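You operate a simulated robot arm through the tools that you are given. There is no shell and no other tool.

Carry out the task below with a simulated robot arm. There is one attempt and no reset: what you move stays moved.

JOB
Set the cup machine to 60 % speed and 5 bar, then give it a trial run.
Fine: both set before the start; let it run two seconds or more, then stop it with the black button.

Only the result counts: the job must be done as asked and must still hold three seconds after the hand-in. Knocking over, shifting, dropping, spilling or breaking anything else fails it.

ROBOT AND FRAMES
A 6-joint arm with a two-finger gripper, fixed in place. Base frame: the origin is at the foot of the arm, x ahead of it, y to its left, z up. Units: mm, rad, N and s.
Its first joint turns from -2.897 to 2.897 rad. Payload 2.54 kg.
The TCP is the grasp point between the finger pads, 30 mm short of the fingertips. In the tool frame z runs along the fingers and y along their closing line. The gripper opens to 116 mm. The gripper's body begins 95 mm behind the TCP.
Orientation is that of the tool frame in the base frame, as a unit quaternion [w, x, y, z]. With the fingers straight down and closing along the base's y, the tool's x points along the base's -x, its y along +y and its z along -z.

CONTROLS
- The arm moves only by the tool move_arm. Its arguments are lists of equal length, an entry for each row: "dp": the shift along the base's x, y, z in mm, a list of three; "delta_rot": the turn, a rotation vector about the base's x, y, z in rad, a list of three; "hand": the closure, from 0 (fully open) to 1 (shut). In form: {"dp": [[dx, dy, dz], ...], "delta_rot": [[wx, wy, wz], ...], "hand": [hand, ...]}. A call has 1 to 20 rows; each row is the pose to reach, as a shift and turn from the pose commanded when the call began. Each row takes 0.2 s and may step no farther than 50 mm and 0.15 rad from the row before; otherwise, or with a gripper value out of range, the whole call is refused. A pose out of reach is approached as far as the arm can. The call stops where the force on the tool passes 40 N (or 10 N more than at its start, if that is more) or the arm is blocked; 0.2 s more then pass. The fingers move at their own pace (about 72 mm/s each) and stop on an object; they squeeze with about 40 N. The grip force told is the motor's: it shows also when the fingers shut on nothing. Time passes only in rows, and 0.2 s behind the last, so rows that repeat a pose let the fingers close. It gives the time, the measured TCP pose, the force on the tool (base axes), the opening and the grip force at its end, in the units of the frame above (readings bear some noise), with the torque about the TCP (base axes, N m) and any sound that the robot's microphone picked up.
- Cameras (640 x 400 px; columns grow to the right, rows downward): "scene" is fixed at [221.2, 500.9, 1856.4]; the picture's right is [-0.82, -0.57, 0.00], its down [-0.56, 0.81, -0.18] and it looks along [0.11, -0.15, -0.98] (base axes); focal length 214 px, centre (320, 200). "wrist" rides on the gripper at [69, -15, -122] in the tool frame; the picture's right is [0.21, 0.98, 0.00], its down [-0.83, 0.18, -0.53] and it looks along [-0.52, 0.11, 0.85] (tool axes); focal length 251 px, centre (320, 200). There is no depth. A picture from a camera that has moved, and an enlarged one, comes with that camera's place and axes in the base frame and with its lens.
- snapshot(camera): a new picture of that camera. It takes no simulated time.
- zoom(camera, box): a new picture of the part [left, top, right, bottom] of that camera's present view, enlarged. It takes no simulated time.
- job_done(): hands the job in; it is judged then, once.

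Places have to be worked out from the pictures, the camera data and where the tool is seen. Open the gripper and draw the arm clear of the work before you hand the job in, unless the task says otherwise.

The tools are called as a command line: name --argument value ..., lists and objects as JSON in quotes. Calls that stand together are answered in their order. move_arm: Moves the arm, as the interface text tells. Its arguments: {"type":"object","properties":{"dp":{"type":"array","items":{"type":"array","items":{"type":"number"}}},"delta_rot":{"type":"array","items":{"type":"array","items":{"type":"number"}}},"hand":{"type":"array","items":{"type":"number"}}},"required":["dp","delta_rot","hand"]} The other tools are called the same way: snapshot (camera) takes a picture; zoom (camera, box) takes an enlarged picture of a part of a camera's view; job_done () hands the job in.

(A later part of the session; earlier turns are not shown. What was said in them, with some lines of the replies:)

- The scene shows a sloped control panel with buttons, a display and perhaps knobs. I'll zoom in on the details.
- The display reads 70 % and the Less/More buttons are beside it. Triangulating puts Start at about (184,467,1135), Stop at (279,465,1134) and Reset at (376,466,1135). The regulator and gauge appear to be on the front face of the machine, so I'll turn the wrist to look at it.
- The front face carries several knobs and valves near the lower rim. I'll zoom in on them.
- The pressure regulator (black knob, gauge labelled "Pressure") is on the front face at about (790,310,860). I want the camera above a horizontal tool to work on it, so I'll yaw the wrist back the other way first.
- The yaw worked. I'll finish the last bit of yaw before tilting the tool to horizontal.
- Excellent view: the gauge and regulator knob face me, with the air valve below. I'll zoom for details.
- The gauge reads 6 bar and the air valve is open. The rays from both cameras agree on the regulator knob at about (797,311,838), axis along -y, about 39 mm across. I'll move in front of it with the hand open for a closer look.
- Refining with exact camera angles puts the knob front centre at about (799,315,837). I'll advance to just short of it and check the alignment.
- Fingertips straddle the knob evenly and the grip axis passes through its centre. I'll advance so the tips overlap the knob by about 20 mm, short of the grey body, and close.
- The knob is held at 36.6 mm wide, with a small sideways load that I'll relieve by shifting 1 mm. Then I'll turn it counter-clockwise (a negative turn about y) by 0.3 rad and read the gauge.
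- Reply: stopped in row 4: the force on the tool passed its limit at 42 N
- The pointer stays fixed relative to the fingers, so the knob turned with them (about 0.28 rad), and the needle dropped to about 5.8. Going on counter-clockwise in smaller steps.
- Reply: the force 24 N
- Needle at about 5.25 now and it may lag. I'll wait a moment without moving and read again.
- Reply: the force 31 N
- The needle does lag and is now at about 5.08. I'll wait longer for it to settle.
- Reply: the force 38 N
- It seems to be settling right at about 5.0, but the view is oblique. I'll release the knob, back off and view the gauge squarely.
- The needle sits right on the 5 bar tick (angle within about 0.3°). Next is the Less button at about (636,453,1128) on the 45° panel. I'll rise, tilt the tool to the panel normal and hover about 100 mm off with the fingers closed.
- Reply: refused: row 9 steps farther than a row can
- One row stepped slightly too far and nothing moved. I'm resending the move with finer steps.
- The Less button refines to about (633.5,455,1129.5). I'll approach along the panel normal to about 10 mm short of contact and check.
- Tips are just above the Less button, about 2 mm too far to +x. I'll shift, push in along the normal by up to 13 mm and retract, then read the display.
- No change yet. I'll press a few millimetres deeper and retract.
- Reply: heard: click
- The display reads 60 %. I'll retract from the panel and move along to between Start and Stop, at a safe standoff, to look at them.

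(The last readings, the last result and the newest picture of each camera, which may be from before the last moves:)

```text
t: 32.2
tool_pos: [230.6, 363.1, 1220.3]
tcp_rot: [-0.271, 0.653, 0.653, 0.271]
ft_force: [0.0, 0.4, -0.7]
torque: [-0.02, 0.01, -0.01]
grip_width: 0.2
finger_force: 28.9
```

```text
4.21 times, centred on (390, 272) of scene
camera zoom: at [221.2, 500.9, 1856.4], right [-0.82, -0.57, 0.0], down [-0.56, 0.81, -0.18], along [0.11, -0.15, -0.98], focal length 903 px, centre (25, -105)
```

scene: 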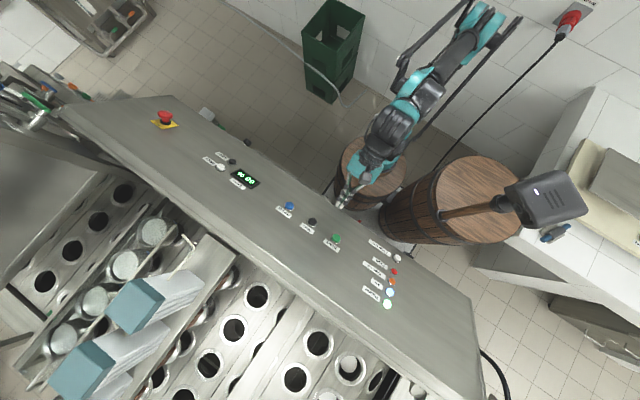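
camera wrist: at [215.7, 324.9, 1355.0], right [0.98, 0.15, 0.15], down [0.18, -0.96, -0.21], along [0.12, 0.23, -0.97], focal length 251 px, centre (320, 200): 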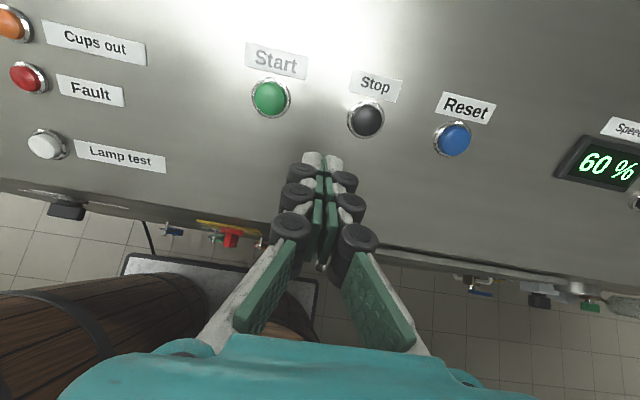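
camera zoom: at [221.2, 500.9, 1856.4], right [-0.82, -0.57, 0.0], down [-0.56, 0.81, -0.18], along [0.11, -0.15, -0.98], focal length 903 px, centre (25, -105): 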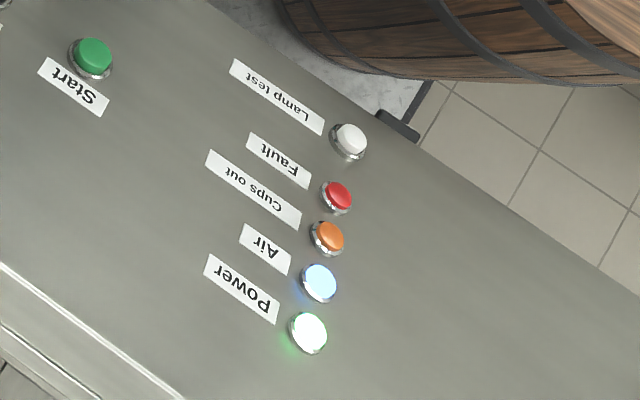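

Lamps show Power and Air on, with no Fault and no Cups out. I place Start at about (179,465.5,1140) and Stop at (273,466,1141). I'll hover over Start, about 20 mm short of the press depth, and check alignment.

move_arm --dp '[[-26, 6, 6], [-51.6, 11.2, 11.2], [-51.6, 36, -14], [-51.6, 58, -36], [-51.6, 71.2, -48.8], [-51.6, 71.2, -48.8]]' --delta_rot '[[0, 0, 0], [0, 0, 0], [0, 0, 0], [0, 0, 0], [0, 0, 0], [0, 0, 0]]' --hand '[1, 1, 1, 1, 1, 1]'

snapshot --camera "wrist"

zoom --camera "wrist" --box '[240, 100, 400, 220]'

```text
t: 33.6
tool_pos: [226.5, 435.4, 1171.8]
tcp_rot: [-0.276, 0.647, 0.659, 0.267]
ft_force: [0.0, 0.2, 0.0]
torque: [0.0, -0.02, 0.0]
grip_width: 0.0
finger_force: 28.6
out of reach, approached as far as the arm can: row 1, 2, 3, 4, 5, 6
```

```text
taken
camera wrist: at [212.8, 396.4, 1307.4], right [0.97, 0.17, 0.15], down [0.2, -0.96, -0.21], along [0.1, 0.24, -0.97], focal length 251 px, centre (320, 200)
```

wrist: 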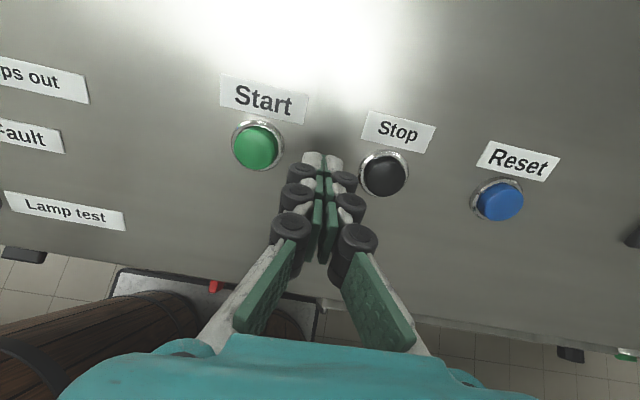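

```text
3.33 times, centred on (320, 160) of wrist
camera zoom: at [212.8, 396.4, 1307.4], right [0.97, 0.17, 0.15], down [0.2, -0.96, -0.21], along [0.1, 0.24, -0.97], focal length 838 px, centre (320, 333)
```

zoom: 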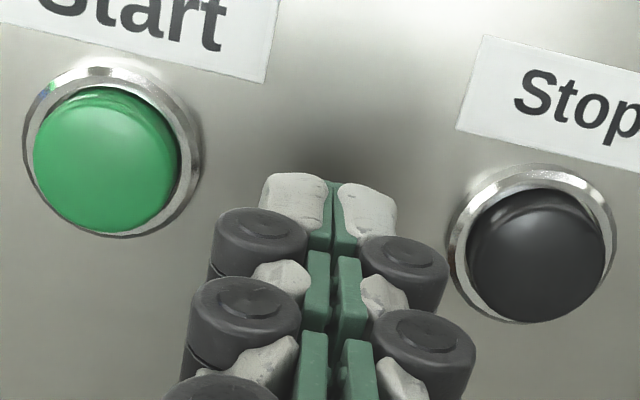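

Start is out of reach in this wrist attitude, probably because the last joint is at its limit after my yaw. Turning the tool about its own axis should relieve it, so I'll first back off to a safe standoff.

move_arm --dp '[[0, -25, 25], [0, -50, 50], [0, -60, 60]]' --delta_rot '[[0, 0, 0], [0, 0, 0], [0, 0, 0]]' --hand '[1, 1, 1]'

```text
t: 34.4
tool_pos: [230.2, 371.2, 1232.2]
tcp_rot: [-0.271, 0.652, 0.655, 0.271]
ft_force: [-0.2, 0.1, 0.0]
torque: [0.0, -0.02, 0.02]
grip_width: 0.0
finger_force: 28.9
out of reach, approached as far as the arm can: row 1, 2, 3
```

move_arm --dp '[[0, 0, 0], [0, 0, 0], [0, 0, 0], [0, 0, 0], [0, 0, 0], [0, 0, 0], [0, 0, 0], [0, 0, 0], [0, 0, 0], [0, 0, 0], [0, 0, 0], [0, 0, 0]]' --delta_rot '[[0, -0.101, 0.101], [0, -0.202, 0.202], [0, -0.303, 0.303], [0, -0.404, 0.404], [0, -0.505, 0.505], [0, -0.606, 0.606], [0, -0.707, 0.707], [0, -0.808, 0.808], [0, -0.909, 0.909], [0, -1.01, 1.01], [0, -1.11, 1.11], [0, -1.11, 1.11]]' --hand '[1, 1, 1, 1, 1, 1, 1, 1, 1, 1, 1, 1]'

snapshot --camera "wrist"

snapshot --camera "scene"

```text
t: 37.0
tool_pos: [230.6, 372.0, 1231.5]
tcp_rot: [0.0, 0.0, 0.923, 0.385]
ft_force: [0.3, 0.6, -0.2]
torque: [-0.01, -0.03, 0.01]
grip_width: 0.3
finger_force: 29.1
```

```text
taken
camera wrist: at [162.5, 274.1, 1307.7], right [-0.22, 0.69, 0.69], down [0.83, -0.25, 0.5], along [0.52, 0.68, -0.52], focal length 251 px, centre (320, 200)
```

wrist: 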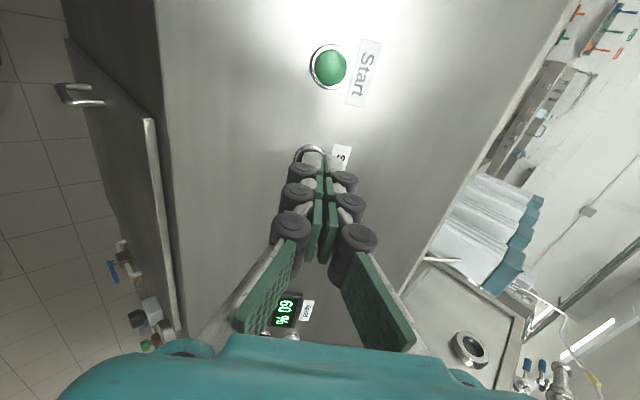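

```text
taken
```

scene: 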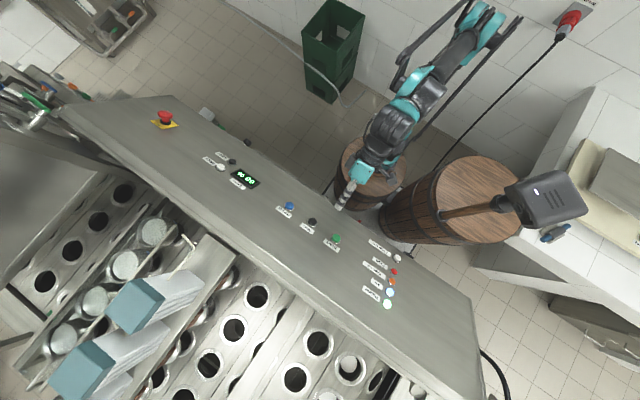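

The rotation is done and the pose is reachable again. Now I'll move sideways to x≈179 in front of Start.

move_arm --dp '[[-20, 0, 0], [-40, 0, 0], [-51.6, 0, 0], [-51.6, 0, 0]]' --delta_rot '[[0, 0, 0], [0, 0, 0], [0, 0, 0], [0, 0, 0]]' --hand '[1, 1, 1, 1]'

snapshot --camera "wrist"

```text
t: 38.0
tool_pos: [179.6, 370.8, 1231.7]
tcp_rot: [-0.001, 0.0, 0.923, 0.385]
ft_force: [-0.4, -0.6, -0.4]
torque: [0.03, 0.0, -0.02]
grip_width: 0.3
finger_force: 29.1
```

```text
taken
camera wrist: at [110.7, 273.4, 1307.5], right [-0.21, 0.69, 0.69], down [0.83, -0.25, 0.5], along [0.52, 0.68, -0.52], focal length 251 px, centre (320, 200)
```

wrist: 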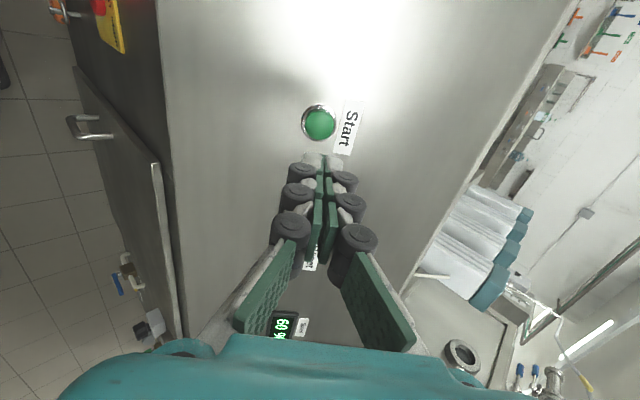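

Start is reachable in this attitude, and Start now sits in the view where Less did before its press. I'll go to about 20 mm short of the press depth and check.

move_arm --dp '[[-2, 24.5, -25.5], [-2, 49.5, -50.5], [-2, 62, -63], [-2, 62, -63]]' --delta_rot '[[0, 0, 0], [0, 0, 0], [0, 0, 0], [0, 0, 0]]' --hand '[1, 1, 1, 1]'

zoom --camera "wrist" --box '[240, 100, 400, 220]'

zoom --camera "scene" --box '[290, 190, 390, 270]'

```text
t: 39.0
tool_pos: [178.1, 433.2, 1167.4]
tcp_rot: [-0.001, 0.0, 0.924, 0.383]
ft_force: [-1.1, 0.3, -0.9]
torque: [0.0, 0.02, -0.01]
grip_width: 0.0
finger_force: 28.7
```

```text
3.33 times, centred on (320, 160) of wrist
camera zoom: at [109.6, 336.8, 1243.7], right [-0.21, 0.69, 0.69], down [0.83, -0.25, 0.5], along [0.52, 0.68, -0.52], focal length 838 px, centre (320, 333)
```

zoom: 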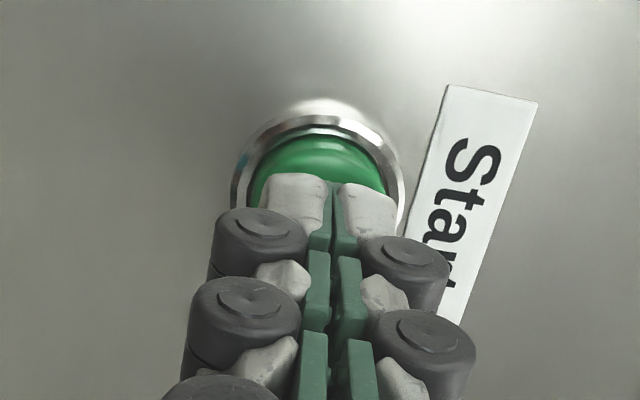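

```text
5.00 times, centred on (340, 230) of scene
camera zoom: at [221.2, 500.9, 1856.4], right [-0.82, -0.57, 0.0], down [-0.56, 0.81, -0.18], along [0.11, -0.15, -0.98], focal length 1072 px, centre (220, 50)
```

zoom: 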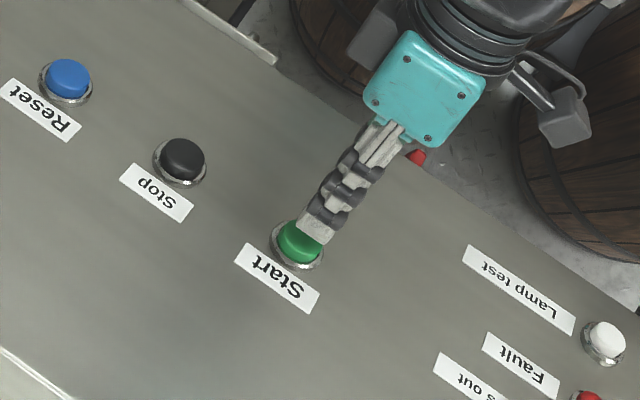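

The bezel shows I should shift about 2 mm in -x and 2 mm down the slope. I'll press Start along the normal with a quick retract and listen for it.

move_arm --dp '[[-2, 3, -6], [-2, 7, -10], [-2, 10, -13], [-2, 11.5, -14.5], [-2, 12.8, -15.8], [-2, 5, -8], [-2, -2, -1]]' --delta_rot '[[0, 0, 0], [0, 0, 0], [0, 0, 0], [0, 0, 0], [0, 0, 0], [0, 0, 0], [0, 0, 0]]' --hand '[1, 1, 1, 1, 1, 1, 1]'

snapshot --camera "scene"

snapshot --camera "wrist"

```text
t: 40.2
tool_pos: [176.0, 443.5, 1154.9]
tcp_rot: [0.001, -0.001, 0.923, 0.385]
ft_force: [3.6, -23.7, 20.8]
torque: [-0.18, -0.1, -0.15]
grip_width: 5.9
finger_force: 28.8
heard: click
stopped in row 5: the force on the tool passed its limit at 43 N (the readings are from after the stop); the commanded pose is now the measured one
```

```text
taken
```

scene: 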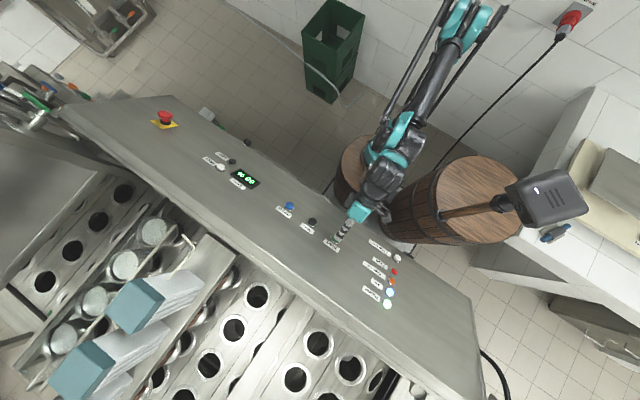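

```text
taken
camera wrist: at [107.5, 346.3, 1230.7], right [-0.21, 0.69, 0.69], down [0.83, -0.25, 0.5], along [0.52, 0.68, -0.51], focal length 251 px, centre (320, 200)
```

wrist: 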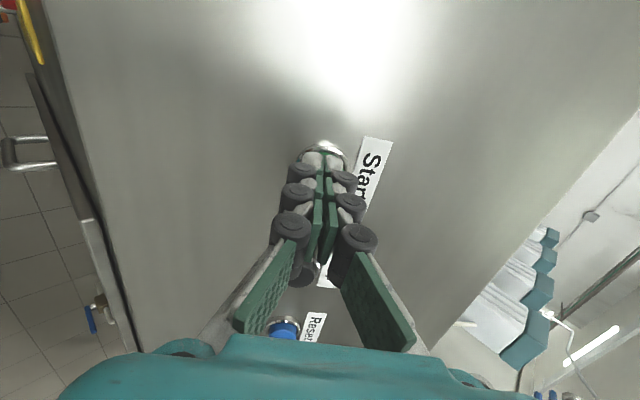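

A click was heard and the cups/conveyor picture changed, so the machine seems to be running. I'll back off now and move over to Stop, about 94 mm in +x, checking the state on the way.

move_arm --dp '[[0, -15, 15], [0, -45, 45], [32, -45, 45], [64, -45, 45], [94, -45, 45], [94, -45, 45]]' --delta_rot '[[0, 0, 0], [0, 0, 0], [0, 0, 0], [0, 0, 0], [0, 0, 0], [0, 0, 0]]' --hand '[1, 1, 1, 1, 1, 1]'

snapshot --camera "wrist"

snapshot --camera "scene"

zoom --camera "scene" --box '[340, 225, 440, 320]'

zoom --camera "scene" --box '[190, 130, 290, 200]'

```text
t: 41.6
tool_pos: [268.5, 398.8, 1199.5]
tcp_rot: [-0.001, 0.0, 0.923, 0.385]
ft_force: [-0.3, 0.1, 0.6]
torque: [-0.02, 0.01, 0.02]
grip_width: 0.4
finger_force: 28.6
```

```text
taken
camera wrist: at [200.4, 302.1, 1275.5], right [-0.21, 0.69, 0.69], down [0.83, -0.25, 0.5], along [0.52, 0.68, -0.52], focal length 251 px, centre (320, 200)
```

wrist: 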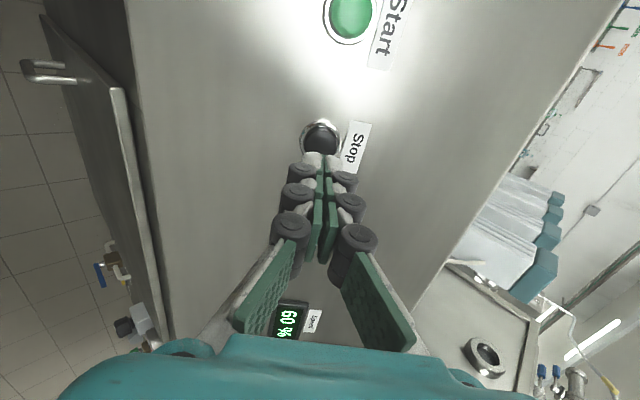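

```text
taken
```

scene: 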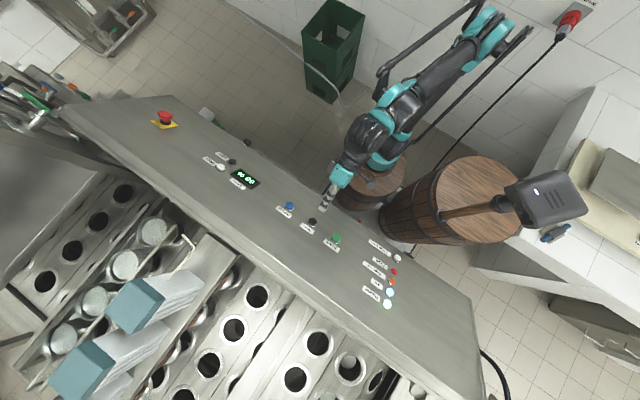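

```text
4.21 times, centred on (390, 272) of scene
camera zoom: at [221.2, 500.9, 1856.4], right [-0.82, -0.57, 0.0], down [-0.56, 0.81, -0.18], along [0.11, -0.15, -0.98], focal length 903 px, centre (25, -105)
```

zoom: 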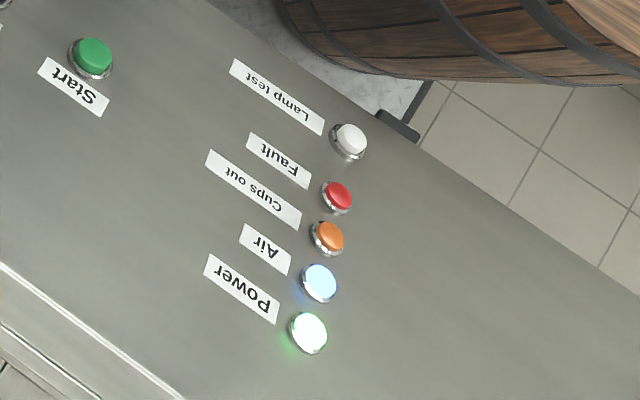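

```text
5.71 times, centred on (240, 165) of scene
camera zoom: at [221.2, 500.9, 1856.4], right [-0.82, -0.57, 0.0], down [-0.56, 0.81, -0.18], along [0.11, -0.15, -0.98], focal length 1226 px, centre (777, 400)
```

zoom: 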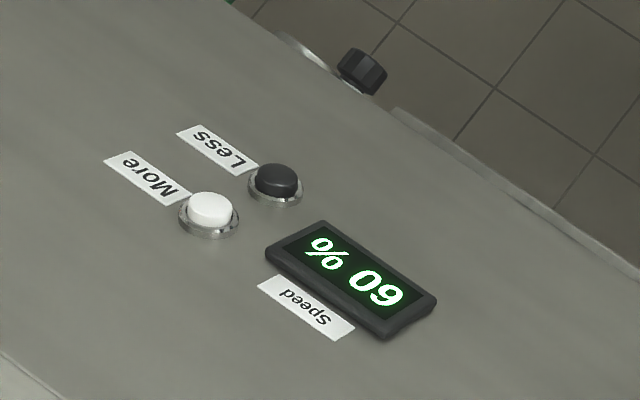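

The display still reads 60 %. To confirm the machine is running, I'll wait half a second and compare two views of the cup plates.

zoom --camera "scene" --box '[240, 280, 400, 400]'

move_arm --dp '[[0, 0, 0], [0, 0, 0]]' --delta_rot '[[0, 0, 0], [0, 0, 0]]' --hand '[1, 1]'

zoom --camera "scene" --box '[240, 280, 400, 400]'

zoom --camera "wrist" --box '[240, 100, 400, 220]'

```text
3.33 times, centred on (320, 340) of scene
camera zoom: at [221.2, 500.9, 1856.4], right [-0.82, -0.57, 0.0], down [-0.56, 0.81, -0.18], along [0.11, -0.15, -0.98], focal length 715 px, centre (320, -267)
```

zoom: 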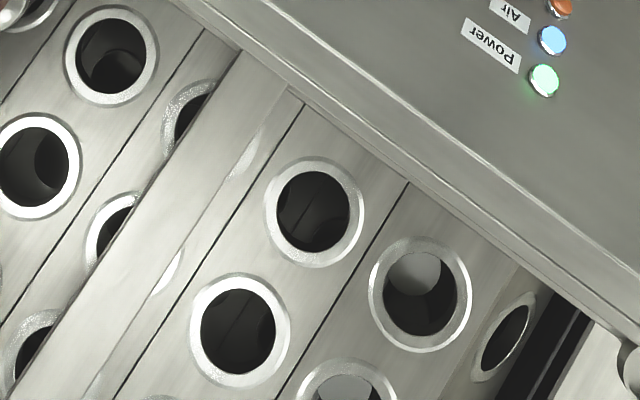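

```text
t: 42.2
tool_pos: [269.3, 398.9, 1200.1]
tcp_rot: [-0.001, 0.0, 0.923, 0.384]
ft_force: [-0.7, -0.3, -0.1]
torque: [0.0, 0.01, 0.01]
grip_width: 0.0
finger_force: 28.5
```

```text
3.33 times, centred on (320, 340) of scene
camera zoom: at [221.2, 500.9, 1856.4], right [-0.82, -0.57, 0.0], down [-0.56, 0.81, -0.18], along [0.11, -0.15, -0.98], focal length 715 px, centre (320, -267)
```

zoom: 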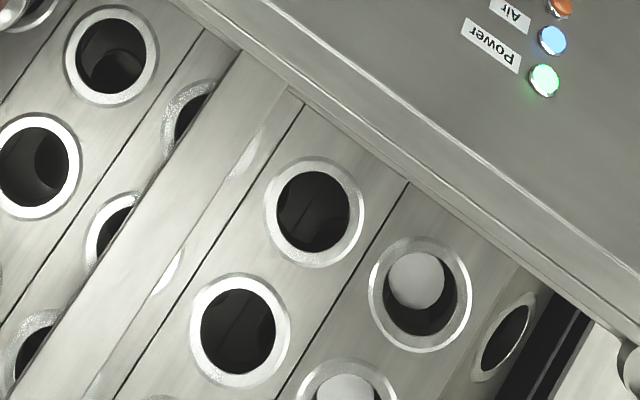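

```text
3.33 times, centred on (320, 160) of wrist
camera zoom: at [200.2, 302.2, 1275.5], right [-0.21, 0.69, 0.69], down [0.83, -0.25, 0.5], along [0.52, 0.68, -0.52], focal length 838 px, centre (320, 333)
```

zoom: 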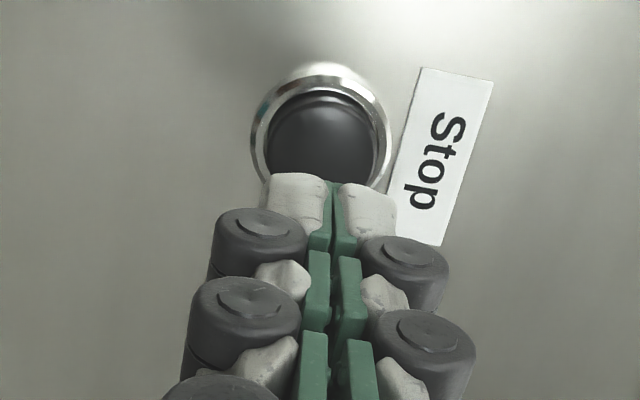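

The cups are moving up and down, so the machine is running, and more than 2 s have passed since the start. Stop's button is at about (272,462,1137). I'll press it along the normal now and retract.

move_arm --dp '[[2.5, 20, -21.4], [2.5, 36, -37.4], [2.5, 41, -42.4], [2.5, 43, -44.4], [2.5, 44.5, -45.9], [2.5, 45.5, -46.9], [2.5, 36, -37.4], [2.5, 10, -11.4], [2.5, -20, 18.6]]' --delta_rot '[[0, 0, 0], [0, 0, 0], [0, 0, 0], [0, 0, 0], [0, 0, 0], [0, 0, 0], [0, 0, 0], [0, 0, 0], [0, 0, 0]]' --hand '[1, 1, 1, 1, 1, 1, 1, 1, 1]'

zoom --camera "scene" --box '[240, 280, 400, 400]'

```text
t: 43.6
tool_pos: [273.8, 442.6, 1154.8]
tcp_rot: [-0.001, 0.0, 0.923, 0.384]
ft_force: [-3.0, -26.0, 21.8]
torque: [-0.2, 0.04, 0.02]
grip_width: 6.1
finger_force: 28.0
heard: click
stopped in row 6: the force on the tool passed its limit at 43 N (the readings are from after the stop); the commanded pose is now the measured one
```

```text
3.33 times, centred on (320, 340) of scene
camera zoom: at [221.2, 500.9, 1856.4], right [-0.82, -0.57, 0.0], down [-0.56, 0.81, -0.18], along [0.11, -0.15, -0.98], focal length 715 px, centre (320, -267)
```

zoom: 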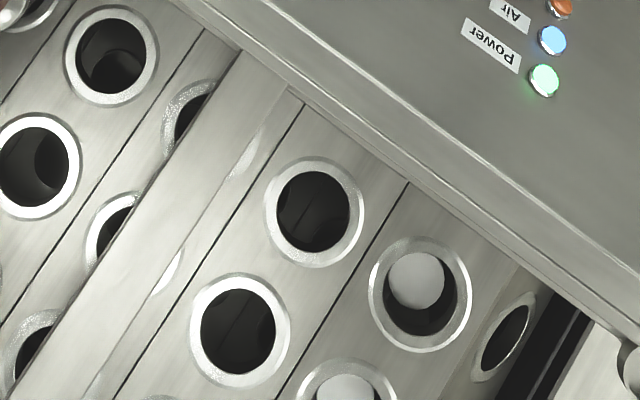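

A click was heard at Stop. I'll retract along the normal and check that the cups are standing still.

move_arm --dp '[[0, -15, 15], [0, -45, 45], [0, -75, 75], [0, -95, 95]]' --delta_rot '[[0, 0, 0], [0, 0, 0], [0, 0, 0], [0, 0, 0]]' --hand '[1, 1, 1, 1]'

zoom --camera "scene" --box '[240, 280, 400, 400]'

move_arm --dp '[[0, -20, 15], [0, -40, 30], [0, -60, 45]]' --delta_rot '[[0, 0, 0], [0, 0, 0], [0, 0, 0]]' --hand '[0.5, 0, 0]'

zoom --camera "scene" --box '[240, 280, 400, 400]'

snapshot --camera "scene"

zoom --camera "scene" --box '[260, 180, 440, 320]'

```text
t: 44.6
tool_pos: [274.3, 352.0, 1247.4]
tcp_rot: [0.0, 0.0, 0.923, 0.385]
ft_force: [-0.5, -0.2, -0.7]
torque: [0.0, 0.02, -0.03]
grip_width: 0.1
finger_force: 28.4
```

```text
3.33 times, centred on (320, 340) of scene
camera zoom: at [221.2, 500.9, 1856.4], right [-0.82, -0.57, 0.0], down [-0.56, 0.81, -0.18], along [0.11, -0.15, -0.98], focal length 715 px, centre (320, -267)
```

zoom: 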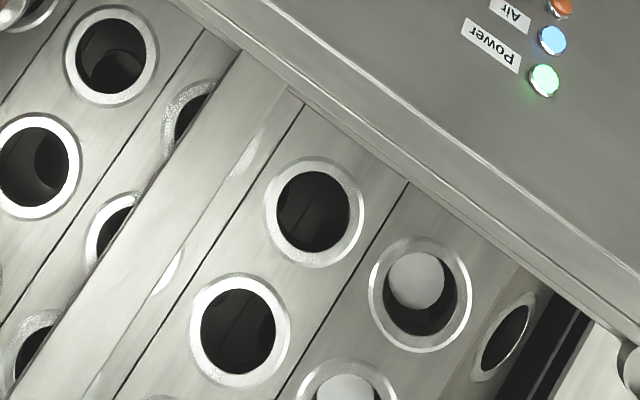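

```text
t: 45.4
tool_pos: [273.1, 290.4, 1292.7]
tcp_rot: [0.0, 0.0, 0.923, 0.384]
ft_force: [0.0, -0.5, 0.7]
torque: [-0.01, -0.03, 0.0]
grip_width: 100.9
finger_force: 0.1
```

```text
3.33 times, centred on (320, 340) of scene
camera zoom: at [221.2, 500.9, 1856.4], right [-0.82, -0.57, 0.0], down [-0.56, 0.81, -0.18], along [0.11, -0.15, -0.98], focal length 715 px, centre (320, -267)
```

zoom: 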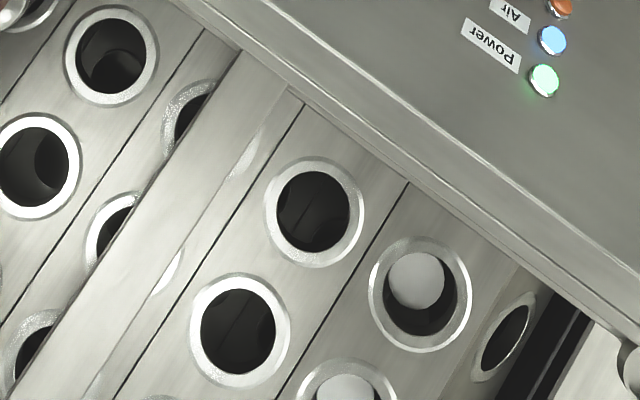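

```text
taken
```

scene: 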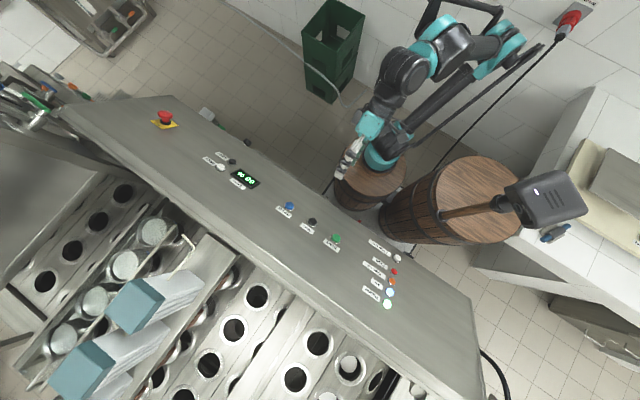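

```text
2.86 times, centred on (350, 250) of scene
camera zoom: at [221.2, 500.9, 1856.4], right [-0.82, -0.57, 0.0], down [-0.56, 0.81, -0.18], along [0.11, -0.15, -0.98], focal length 613 px, centre (234, 57)
```

zoom: 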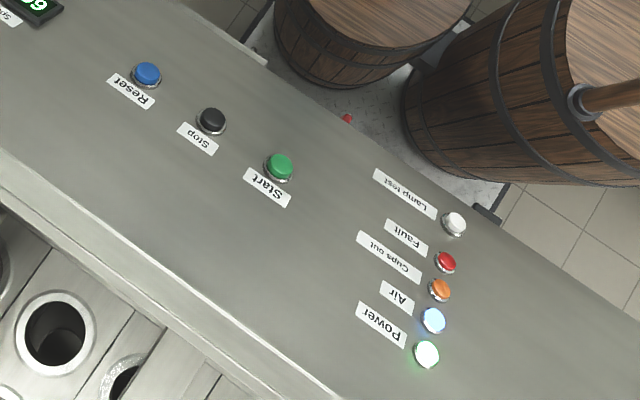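

The cups haven't moved in any view since Stop was pressed, no fault lamp is lit and the speed still shows 60 %. I'll draw the arm further clear with the gripper open and take a last look.

move_arm --dp '[[15, -10, 30], [30, -20, 60], [45, -30, 90], [60, -40, 110], [60, -40, 110], [60, -40, 110]]' --delta_rot '[[0, 0, 0], [0, 0, 0], [0, 0, 0], [0, 0, 0], [0, 0, 0], [0, 0, 0]]' --hand '[0, 0, 0, 0, 0, 0]'

snapshot --camera "scene"

snapshot --camera "wrist"

zoom --camera "scene" --box '[240, 280, 400, 400]'

```text
t: 46.8
tool_pos: [331.2, 250.8, 1405.1]
tcp_rot: [-0.001, 0.0, 0.923, 0.384]
ft_force: [0.1, -0.1, -0.2]
torque: [0.01, -0.04, -0.04]
grip_width: 115.9
finger_force: 0.2
```

```text
taken
```

scene: 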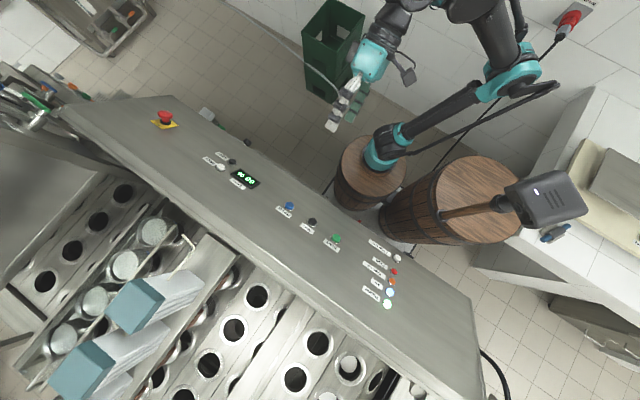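

```text
taken
camera wrist: at [263.3, 153.6, 1481.3], right [-0.21, 0.69, 0.69], down [0.83, -0.25, 0.5], along [0.52, 0.68, -0.52], focal length 251 px, centre (320, 200)
```

wrist: 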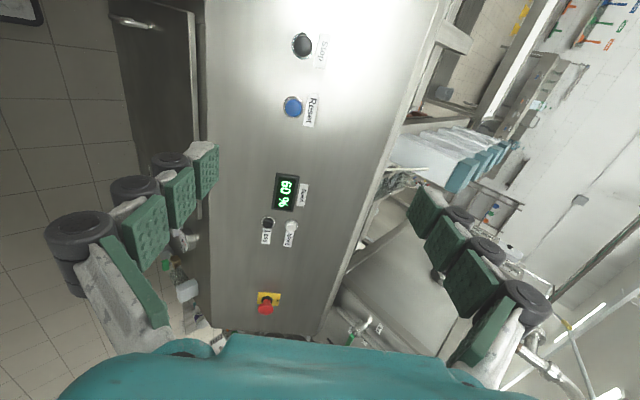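

```text
3.33 times, centred on (320, 340) of scene
camera zoom: at [221.2, 500.9, 1856.4], right [-0.82, -0.57, 0.0], down [-0.56, 0.81, -0.18], along [0.11, -0.15, -0.98], focal length 715 px, centre (320, -267)
```

zoom: 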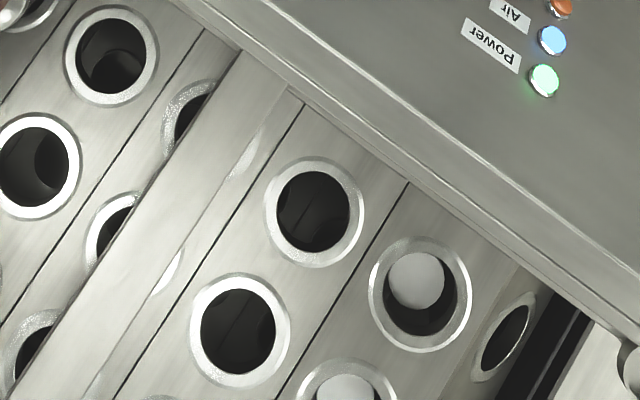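

The machine is stopped at 60 % and 5 bar with no fault lamp lit. It ran for roughly 3 s before the black Stop button was pressed. The arm is clear with the gripper open, so I'm handing the job in.

job_done

```text
The job is handed in.
```

I set the cup machine to 60 % and 5 bar, ran it for about 3 seconds and stopped it with the black button. I then handed the job in.

- **Speed:** one press of Less took the display from 70 % to 60 %, and it still showed 60 % at the end.
- **Pressure:** I turned the regulator down from 6 bar. The needle settled on the 5 bar mark before the start. I did not look at the gauge again after the run.
- **Trial run:** Start clicked at about 40 s and the cups were moving at 1.6 s into the run. Stop clicked about 3 s after the start. The cups already stood at their rest position just before I pressed Stop, so I can't prove from the pictures that they were still cycling right up to the press.
- **After the stop:** the cups stayed still in every view and no fault lamp was lit. I saw nothing knocked or shifted. The arm is clear of the panel with the gripper open.
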